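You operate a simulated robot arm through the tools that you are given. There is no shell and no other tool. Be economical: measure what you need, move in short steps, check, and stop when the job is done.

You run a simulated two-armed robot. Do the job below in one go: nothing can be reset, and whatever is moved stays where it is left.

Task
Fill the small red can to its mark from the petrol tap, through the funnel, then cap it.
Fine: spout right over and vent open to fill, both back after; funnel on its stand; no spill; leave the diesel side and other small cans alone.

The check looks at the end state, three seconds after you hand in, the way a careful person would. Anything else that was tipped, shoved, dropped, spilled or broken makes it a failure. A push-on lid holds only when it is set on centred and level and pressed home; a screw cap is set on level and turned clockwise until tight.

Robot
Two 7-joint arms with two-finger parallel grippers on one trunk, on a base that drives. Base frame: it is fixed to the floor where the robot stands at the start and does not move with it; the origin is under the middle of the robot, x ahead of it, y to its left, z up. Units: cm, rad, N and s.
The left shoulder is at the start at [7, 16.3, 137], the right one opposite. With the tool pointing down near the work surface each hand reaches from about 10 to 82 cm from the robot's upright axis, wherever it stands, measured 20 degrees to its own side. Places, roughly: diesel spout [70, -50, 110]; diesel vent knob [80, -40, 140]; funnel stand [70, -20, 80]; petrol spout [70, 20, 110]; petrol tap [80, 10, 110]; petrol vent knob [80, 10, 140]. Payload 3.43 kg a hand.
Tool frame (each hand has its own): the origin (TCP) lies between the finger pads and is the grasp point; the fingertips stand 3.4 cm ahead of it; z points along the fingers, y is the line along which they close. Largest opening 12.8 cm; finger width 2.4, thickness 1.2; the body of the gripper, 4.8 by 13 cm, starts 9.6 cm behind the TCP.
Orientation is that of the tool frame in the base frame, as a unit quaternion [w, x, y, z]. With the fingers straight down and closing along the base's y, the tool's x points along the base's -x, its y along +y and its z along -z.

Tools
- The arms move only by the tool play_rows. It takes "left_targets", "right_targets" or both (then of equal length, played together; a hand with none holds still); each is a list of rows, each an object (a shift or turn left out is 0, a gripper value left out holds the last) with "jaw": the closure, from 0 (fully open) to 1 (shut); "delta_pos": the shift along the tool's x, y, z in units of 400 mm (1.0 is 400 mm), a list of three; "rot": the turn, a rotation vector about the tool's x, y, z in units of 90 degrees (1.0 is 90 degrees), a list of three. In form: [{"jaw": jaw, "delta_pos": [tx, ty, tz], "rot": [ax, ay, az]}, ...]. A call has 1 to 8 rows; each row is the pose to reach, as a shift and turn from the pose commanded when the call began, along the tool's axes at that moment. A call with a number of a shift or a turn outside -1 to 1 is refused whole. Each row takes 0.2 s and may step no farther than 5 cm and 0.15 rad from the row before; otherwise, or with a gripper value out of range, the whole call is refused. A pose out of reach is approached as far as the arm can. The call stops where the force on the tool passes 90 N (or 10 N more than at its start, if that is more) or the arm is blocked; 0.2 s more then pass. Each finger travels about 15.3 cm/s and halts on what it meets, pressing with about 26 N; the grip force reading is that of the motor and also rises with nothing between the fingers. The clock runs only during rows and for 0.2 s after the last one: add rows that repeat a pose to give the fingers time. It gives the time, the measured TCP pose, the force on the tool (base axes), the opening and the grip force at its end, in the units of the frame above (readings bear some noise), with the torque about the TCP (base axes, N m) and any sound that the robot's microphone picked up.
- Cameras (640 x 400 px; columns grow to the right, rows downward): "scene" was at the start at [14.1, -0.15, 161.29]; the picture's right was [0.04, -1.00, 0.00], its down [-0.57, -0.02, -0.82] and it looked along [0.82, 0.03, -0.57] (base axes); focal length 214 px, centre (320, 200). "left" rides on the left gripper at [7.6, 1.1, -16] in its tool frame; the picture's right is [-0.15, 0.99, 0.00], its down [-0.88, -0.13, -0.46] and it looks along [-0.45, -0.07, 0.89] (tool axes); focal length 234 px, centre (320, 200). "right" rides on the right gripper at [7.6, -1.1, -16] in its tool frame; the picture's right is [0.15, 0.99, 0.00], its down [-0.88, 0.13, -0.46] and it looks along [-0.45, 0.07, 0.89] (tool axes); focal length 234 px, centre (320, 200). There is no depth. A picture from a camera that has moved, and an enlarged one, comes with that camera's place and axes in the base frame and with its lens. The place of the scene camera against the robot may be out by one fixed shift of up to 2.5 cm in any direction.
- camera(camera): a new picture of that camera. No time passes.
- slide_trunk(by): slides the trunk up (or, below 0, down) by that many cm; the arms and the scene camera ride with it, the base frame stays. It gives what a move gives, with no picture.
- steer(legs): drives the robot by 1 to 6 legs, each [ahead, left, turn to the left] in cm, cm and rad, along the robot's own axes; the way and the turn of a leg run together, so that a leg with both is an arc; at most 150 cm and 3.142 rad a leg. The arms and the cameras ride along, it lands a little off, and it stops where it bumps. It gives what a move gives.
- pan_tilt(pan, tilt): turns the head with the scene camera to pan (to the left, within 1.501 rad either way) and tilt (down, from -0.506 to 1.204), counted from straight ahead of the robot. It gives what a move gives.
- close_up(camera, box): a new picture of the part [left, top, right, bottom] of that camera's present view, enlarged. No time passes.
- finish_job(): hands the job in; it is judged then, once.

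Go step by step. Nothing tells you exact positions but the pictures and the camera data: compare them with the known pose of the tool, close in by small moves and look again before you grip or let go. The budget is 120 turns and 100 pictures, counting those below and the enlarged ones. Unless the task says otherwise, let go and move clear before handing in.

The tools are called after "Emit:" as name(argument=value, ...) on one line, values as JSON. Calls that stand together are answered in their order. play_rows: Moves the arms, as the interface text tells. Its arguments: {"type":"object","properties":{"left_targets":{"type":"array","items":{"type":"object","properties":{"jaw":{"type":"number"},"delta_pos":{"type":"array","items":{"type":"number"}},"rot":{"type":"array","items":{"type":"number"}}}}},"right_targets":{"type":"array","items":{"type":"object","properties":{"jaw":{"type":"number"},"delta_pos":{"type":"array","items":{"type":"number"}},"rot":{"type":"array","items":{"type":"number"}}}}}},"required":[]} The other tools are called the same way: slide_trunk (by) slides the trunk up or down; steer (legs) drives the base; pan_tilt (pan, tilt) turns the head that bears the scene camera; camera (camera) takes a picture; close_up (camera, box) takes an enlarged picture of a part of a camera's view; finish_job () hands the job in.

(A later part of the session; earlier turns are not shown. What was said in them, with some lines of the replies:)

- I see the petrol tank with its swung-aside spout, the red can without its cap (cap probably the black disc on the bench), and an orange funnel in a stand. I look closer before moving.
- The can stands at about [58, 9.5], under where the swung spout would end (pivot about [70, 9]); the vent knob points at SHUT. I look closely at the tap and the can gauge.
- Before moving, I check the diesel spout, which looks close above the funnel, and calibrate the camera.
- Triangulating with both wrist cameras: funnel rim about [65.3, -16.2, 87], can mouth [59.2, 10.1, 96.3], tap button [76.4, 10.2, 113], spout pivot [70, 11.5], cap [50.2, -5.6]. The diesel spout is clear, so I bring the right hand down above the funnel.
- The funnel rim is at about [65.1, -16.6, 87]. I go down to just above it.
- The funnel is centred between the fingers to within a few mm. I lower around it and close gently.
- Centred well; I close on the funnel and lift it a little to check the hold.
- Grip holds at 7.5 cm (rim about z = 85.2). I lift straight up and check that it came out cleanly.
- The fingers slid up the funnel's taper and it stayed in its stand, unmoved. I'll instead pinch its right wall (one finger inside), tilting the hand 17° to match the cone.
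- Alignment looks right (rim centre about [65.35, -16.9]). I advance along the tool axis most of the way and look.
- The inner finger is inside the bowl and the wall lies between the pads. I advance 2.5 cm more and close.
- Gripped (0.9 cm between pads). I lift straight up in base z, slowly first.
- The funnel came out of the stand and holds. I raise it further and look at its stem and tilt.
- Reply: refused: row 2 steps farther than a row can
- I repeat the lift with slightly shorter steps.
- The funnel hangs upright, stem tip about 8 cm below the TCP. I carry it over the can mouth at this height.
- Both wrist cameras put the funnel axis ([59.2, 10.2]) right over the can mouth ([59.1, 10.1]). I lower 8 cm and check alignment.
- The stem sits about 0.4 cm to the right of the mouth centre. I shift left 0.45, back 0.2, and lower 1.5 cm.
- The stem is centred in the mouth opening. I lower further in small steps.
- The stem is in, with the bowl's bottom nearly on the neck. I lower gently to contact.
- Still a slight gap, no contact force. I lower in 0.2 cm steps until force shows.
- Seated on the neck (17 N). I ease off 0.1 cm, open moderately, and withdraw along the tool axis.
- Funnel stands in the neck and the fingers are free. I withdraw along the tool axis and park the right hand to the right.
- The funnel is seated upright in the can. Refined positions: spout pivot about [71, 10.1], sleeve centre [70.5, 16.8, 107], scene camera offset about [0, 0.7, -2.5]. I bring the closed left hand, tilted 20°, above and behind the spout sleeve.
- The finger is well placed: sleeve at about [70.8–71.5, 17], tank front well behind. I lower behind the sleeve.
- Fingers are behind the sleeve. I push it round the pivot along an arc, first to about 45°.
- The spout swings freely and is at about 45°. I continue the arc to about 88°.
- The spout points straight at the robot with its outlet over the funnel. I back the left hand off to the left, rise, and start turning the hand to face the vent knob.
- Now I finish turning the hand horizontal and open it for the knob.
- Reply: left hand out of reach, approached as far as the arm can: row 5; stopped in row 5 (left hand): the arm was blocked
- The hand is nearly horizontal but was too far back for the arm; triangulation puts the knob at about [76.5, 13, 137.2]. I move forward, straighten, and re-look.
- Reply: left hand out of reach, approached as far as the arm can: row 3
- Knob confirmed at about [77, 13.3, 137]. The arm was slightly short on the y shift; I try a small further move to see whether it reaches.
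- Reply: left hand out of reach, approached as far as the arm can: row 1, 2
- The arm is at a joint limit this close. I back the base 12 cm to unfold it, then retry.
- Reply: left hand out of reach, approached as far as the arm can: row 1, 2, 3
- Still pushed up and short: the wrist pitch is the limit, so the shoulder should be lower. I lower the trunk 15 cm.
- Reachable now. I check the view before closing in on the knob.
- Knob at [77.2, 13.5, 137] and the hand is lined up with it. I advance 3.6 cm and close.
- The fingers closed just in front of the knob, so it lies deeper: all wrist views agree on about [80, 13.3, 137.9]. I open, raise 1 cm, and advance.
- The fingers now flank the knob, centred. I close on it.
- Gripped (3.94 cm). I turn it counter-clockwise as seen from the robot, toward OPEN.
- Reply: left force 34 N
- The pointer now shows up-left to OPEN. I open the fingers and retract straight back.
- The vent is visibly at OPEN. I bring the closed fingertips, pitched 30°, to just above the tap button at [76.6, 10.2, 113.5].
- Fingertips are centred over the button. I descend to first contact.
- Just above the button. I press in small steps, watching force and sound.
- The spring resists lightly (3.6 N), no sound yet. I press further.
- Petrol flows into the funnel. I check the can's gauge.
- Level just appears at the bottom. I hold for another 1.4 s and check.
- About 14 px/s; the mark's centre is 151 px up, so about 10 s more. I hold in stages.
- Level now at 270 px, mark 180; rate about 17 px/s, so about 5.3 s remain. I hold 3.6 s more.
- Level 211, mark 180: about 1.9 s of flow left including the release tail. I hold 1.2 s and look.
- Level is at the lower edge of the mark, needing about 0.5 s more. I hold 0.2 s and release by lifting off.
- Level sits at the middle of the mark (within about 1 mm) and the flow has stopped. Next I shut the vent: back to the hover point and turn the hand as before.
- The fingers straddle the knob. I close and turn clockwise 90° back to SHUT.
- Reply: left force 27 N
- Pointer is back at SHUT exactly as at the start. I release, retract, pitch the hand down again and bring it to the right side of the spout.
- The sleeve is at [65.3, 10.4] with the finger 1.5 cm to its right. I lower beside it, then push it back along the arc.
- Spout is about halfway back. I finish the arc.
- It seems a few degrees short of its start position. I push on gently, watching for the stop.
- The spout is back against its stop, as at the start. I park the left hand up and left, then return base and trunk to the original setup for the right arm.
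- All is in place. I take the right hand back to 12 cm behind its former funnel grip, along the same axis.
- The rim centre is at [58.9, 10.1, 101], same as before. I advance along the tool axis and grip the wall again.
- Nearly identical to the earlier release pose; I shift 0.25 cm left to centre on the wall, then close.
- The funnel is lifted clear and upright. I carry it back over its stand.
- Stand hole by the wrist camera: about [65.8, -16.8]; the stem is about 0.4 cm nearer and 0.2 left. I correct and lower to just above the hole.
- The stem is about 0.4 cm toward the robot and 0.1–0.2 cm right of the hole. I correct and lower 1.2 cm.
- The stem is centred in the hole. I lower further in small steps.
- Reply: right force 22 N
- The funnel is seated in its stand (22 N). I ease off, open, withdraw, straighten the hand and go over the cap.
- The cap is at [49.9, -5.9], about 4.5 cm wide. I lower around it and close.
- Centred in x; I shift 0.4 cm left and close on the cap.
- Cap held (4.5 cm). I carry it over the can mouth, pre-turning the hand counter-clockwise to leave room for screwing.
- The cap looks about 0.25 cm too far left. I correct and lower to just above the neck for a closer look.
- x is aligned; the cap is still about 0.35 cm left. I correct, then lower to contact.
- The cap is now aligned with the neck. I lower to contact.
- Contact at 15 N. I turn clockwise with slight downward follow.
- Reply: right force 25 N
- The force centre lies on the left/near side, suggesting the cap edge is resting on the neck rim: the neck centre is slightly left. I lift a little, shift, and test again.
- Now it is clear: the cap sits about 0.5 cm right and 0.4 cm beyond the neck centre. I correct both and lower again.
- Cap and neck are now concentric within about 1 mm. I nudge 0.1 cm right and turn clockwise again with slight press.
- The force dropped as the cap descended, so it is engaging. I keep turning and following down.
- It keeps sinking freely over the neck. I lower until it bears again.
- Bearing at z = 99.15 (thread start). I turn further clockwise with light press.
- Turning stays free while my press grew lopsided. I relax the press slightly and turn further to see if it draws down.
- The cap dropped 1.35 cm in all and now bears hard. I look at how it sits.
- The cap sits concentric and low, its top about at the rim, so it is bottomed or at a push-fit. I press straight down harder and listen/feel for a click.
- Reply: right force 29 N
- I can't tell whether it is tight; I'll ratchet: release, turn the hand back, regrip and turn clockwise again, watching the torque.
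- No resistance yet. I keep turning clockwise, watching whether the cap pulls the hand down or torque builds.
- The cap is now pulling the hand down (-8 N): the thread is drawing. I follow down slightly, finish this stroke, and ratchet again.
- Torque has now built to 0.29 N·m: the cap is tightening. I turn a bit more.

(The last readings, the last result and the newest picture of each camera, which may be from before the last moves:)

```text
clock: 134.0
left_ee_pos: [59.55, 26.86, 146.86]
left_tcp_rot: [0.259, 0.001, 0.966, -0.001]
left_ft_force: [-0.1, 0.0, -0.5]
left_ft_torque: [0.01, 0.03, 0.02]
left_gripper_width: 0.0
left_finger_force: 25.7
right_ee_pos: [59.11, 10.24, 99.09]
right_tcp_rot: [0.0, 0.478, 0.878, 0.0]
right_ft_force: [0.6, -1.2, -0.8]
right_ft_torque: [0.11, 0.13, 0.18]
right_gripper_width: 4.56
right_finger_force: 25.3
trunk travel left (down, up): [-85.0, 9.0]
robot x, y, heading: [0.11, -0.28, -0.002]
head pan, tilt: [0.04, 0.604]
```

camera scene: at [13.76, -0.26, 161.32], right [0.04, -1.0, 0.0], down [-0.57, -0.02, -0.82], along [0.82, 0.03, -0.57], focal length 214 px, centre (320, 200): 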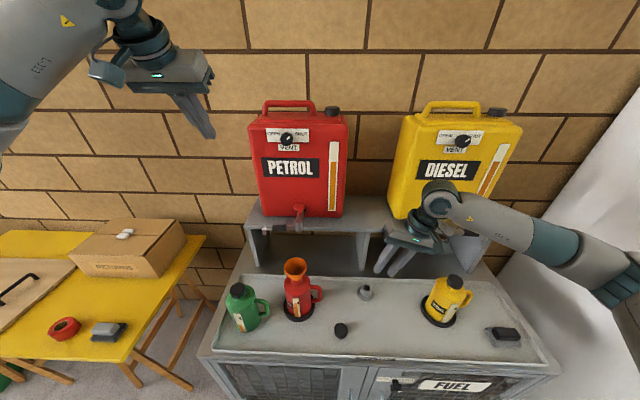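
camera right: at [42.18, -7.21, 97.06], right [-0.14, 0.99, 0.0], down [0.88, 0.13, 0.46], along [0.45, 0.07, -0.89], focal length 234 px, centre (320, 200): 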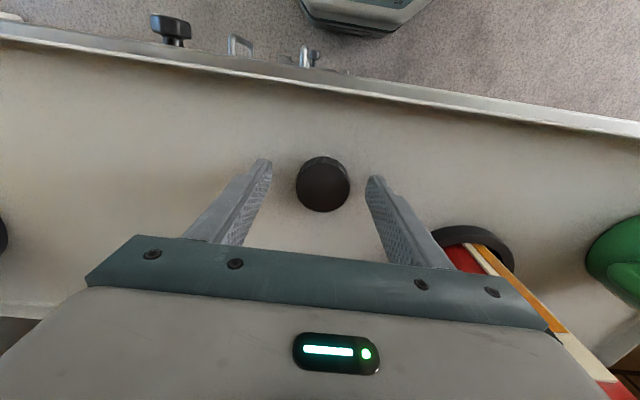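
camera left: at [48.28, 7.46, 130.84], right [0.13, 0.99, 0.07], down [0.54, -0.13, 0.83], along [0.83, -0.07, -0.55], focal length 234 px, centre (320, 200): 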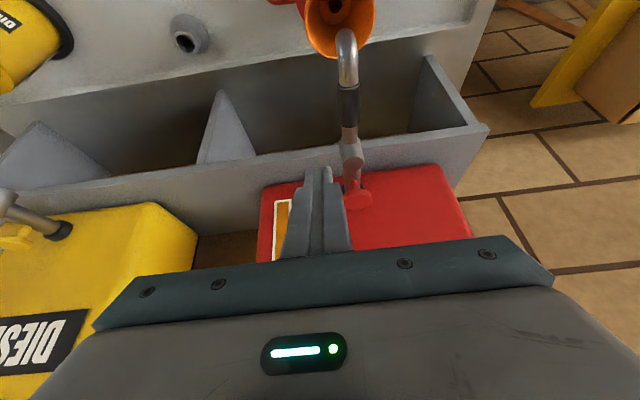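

Torque stays steady at about 0.2 N·m with no more draw, i.e. the pads slip on a tight cap. I release, rise clear and inspect.

Emit:
play_rows(right_targets=[{"jaw": 0.6}, {"jaw": 0.45}, {"jaw": 0.4}, {"delta_pos": [0, 0, -0.08]}, {"delta_pos": [0, 0, -0.19]}, {"delta_pos": [0, 0, -0.31]}, {"delta_pos": [0, 0, -0.43]}])

Emit:
play_rows(right_targets=[{"delta_pos": [0.08, -0.08, 0]}, {"delta_pos": [0.16, -0.16, 0]}, {"delta_pos": [0.24, -0.24, 0]}, {"delta_pos": [0.32, -0.32, 0]}])

Emit:
close_up(camera="scene", box=[232, 215, 408, 325])

```text
clock: 135.6
left_ee_pos: [59.34, 26.84, 146.83]
left_tcp_rot: [0.259, 0.0, 0.966, -0.001]
left_ft_force: [-0.7, 0.7, 0.5]
left_ft_torque: [-0.01, -0.03, -0.04]
left_gripper_width: 0.02
left_finger_force: 26.4
right_ee_pos: [59.19, 10.3, 116.16]
right_tcp_rot: [0.0, 0.477, 0.879, 0.001]
right_ft_force: [0.7, 0.1, 0.7]
right_ft_torque: [0.0, -0.04, -0.01]
right_gripper_width: 7.71
right_finger_force: 0.0
trunk travel left (down, up): [-85.0, 9.0]
robot x, y, heading: [-0.15, -0.15, -0.006]
head pan, tilt: [0.04, 0.604]
```

```text
clock: 136.6
left_ee_pos: [59.51, 26.97, 146.77]
left_tcp_rot: [0.259, 0.0, 0.966, -0.002]
left_ft_force: [-0.3, 0.2, -0.4]
left_ft_torque: [-0.01, -0.03, -0.02]
left_gripper_width: 0.0
left_finger_force: 25.9
right_ee_pos: [41.45, 14.15, 116.2]
right_tcp_rot: [0.0, 0.476, 0.879, 0.0]
right_ft_force: [-0.7, -0.3, -0.1]
right_ft_torque: [0.01, 0.04, 0.0]
right_gripper_width: 7.66
right_finger_force: 0.2
trunk travel left (down, up): [-85.0, 9.0]
robot x, y, heading: [-0.36, -0.37, -0.004]
head pan, tilt: [0.04, 0.604]
```

```text
3.64 times, centred on (320, 270) of scene
camera zoom: at [13.85, -0.14, 161.31], right [0.04, -1.0, 0.0], down [-0.57, -0.02, -0.82], along [0.82, 0.03, -0.57], focal length 780 px, centre (320, -54)
```

zoom: 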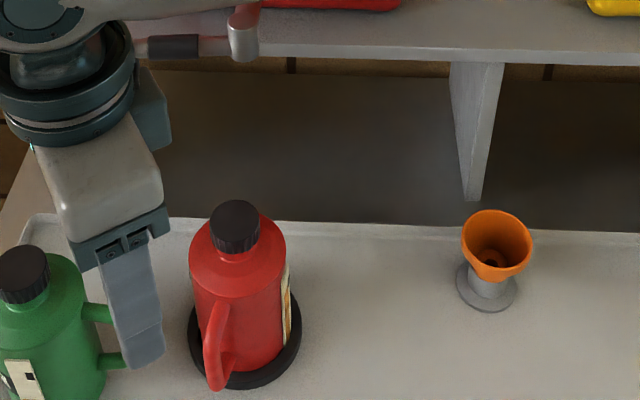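

The cap sits level and tight (the can merely turned in its ring as it tightened), the funnel is on its stand and the spout back. I move the right hand up and clear.

Emit:
play_rows(right_targets=[{"delta_pos": [0, 0, -0.11]}, {"delta_pos": [0, 0, -0.22]}, {"delta_pos": [-0.075, -0.075, -0.25]}, {"delta_pos": [-0.15, -0.15, -0.25]}, {"delta_pos": [-0.225, -0.225, -0.25]}, {"delta_pos": [-0.3, -0.3, -0.25]}, {"delta_pos": [-0.375, -0.375, -0.25]}, {"delta_pos": [-0.45, -0.44, -0.25]}])

Emit:
camera(camera="scene")

```text
clock: 138.4
left_ee_pos: [59.39, 26.71, 146.89]
left_tcp_rot: [0.259, 0.0, 0.966, 0.0]
left_ft_force: [-1.0, -0.5, -0.1]
left_ft_torque: [0.03, 0.0, 0.03]
left_gripper_width: 0.0
left_finger_force: 25.7
right_ee_pos: [36.39, -10.9, 126.13]
right_tcp_rot: [0.0, 0.477, 0.879, 0.001]
right_ft_force: [0.0, -1.0, 0.6]
right_ft_torque: [0.02, 0.01, 0.01]
right_gripper_width: 7.69
right_finger_force: 0.1
trunk travel left (down, up): [-85.0, 9.0]
robot x, y, heading: [-0.15, -0.16, -0.003]
head pan, tilt: [0.04, 0.604]
```

```text
0 pictures are left
camera scene: at [13.91, -0.48, 161.3], right [0.04, -1.0, 0.0], down [-0.57, -0.02, -0.82], along [0.82, 0.03, -0.57], focal length 214 px, centre (320, 200)
```

scene: 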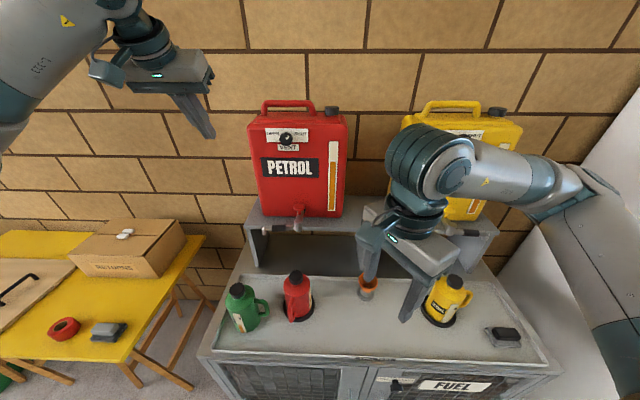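

Everything is in place and both hands are clear, so I hand the job in.

Emit:
finish_job()

```text
The job is handed in.
```

The red can is filled to about the middle of its mark and capped. The spout and vent are back where they started, the funnel is on its stand, I saw no spill, and the diesel side and the other small cans were left alone.

The can turned roughly a quarter turn in its ring as the cap tightened, so its handle now faces the robot. After that the can turned with the cap, so the tightness was only felt up to about 0.3 N·m.
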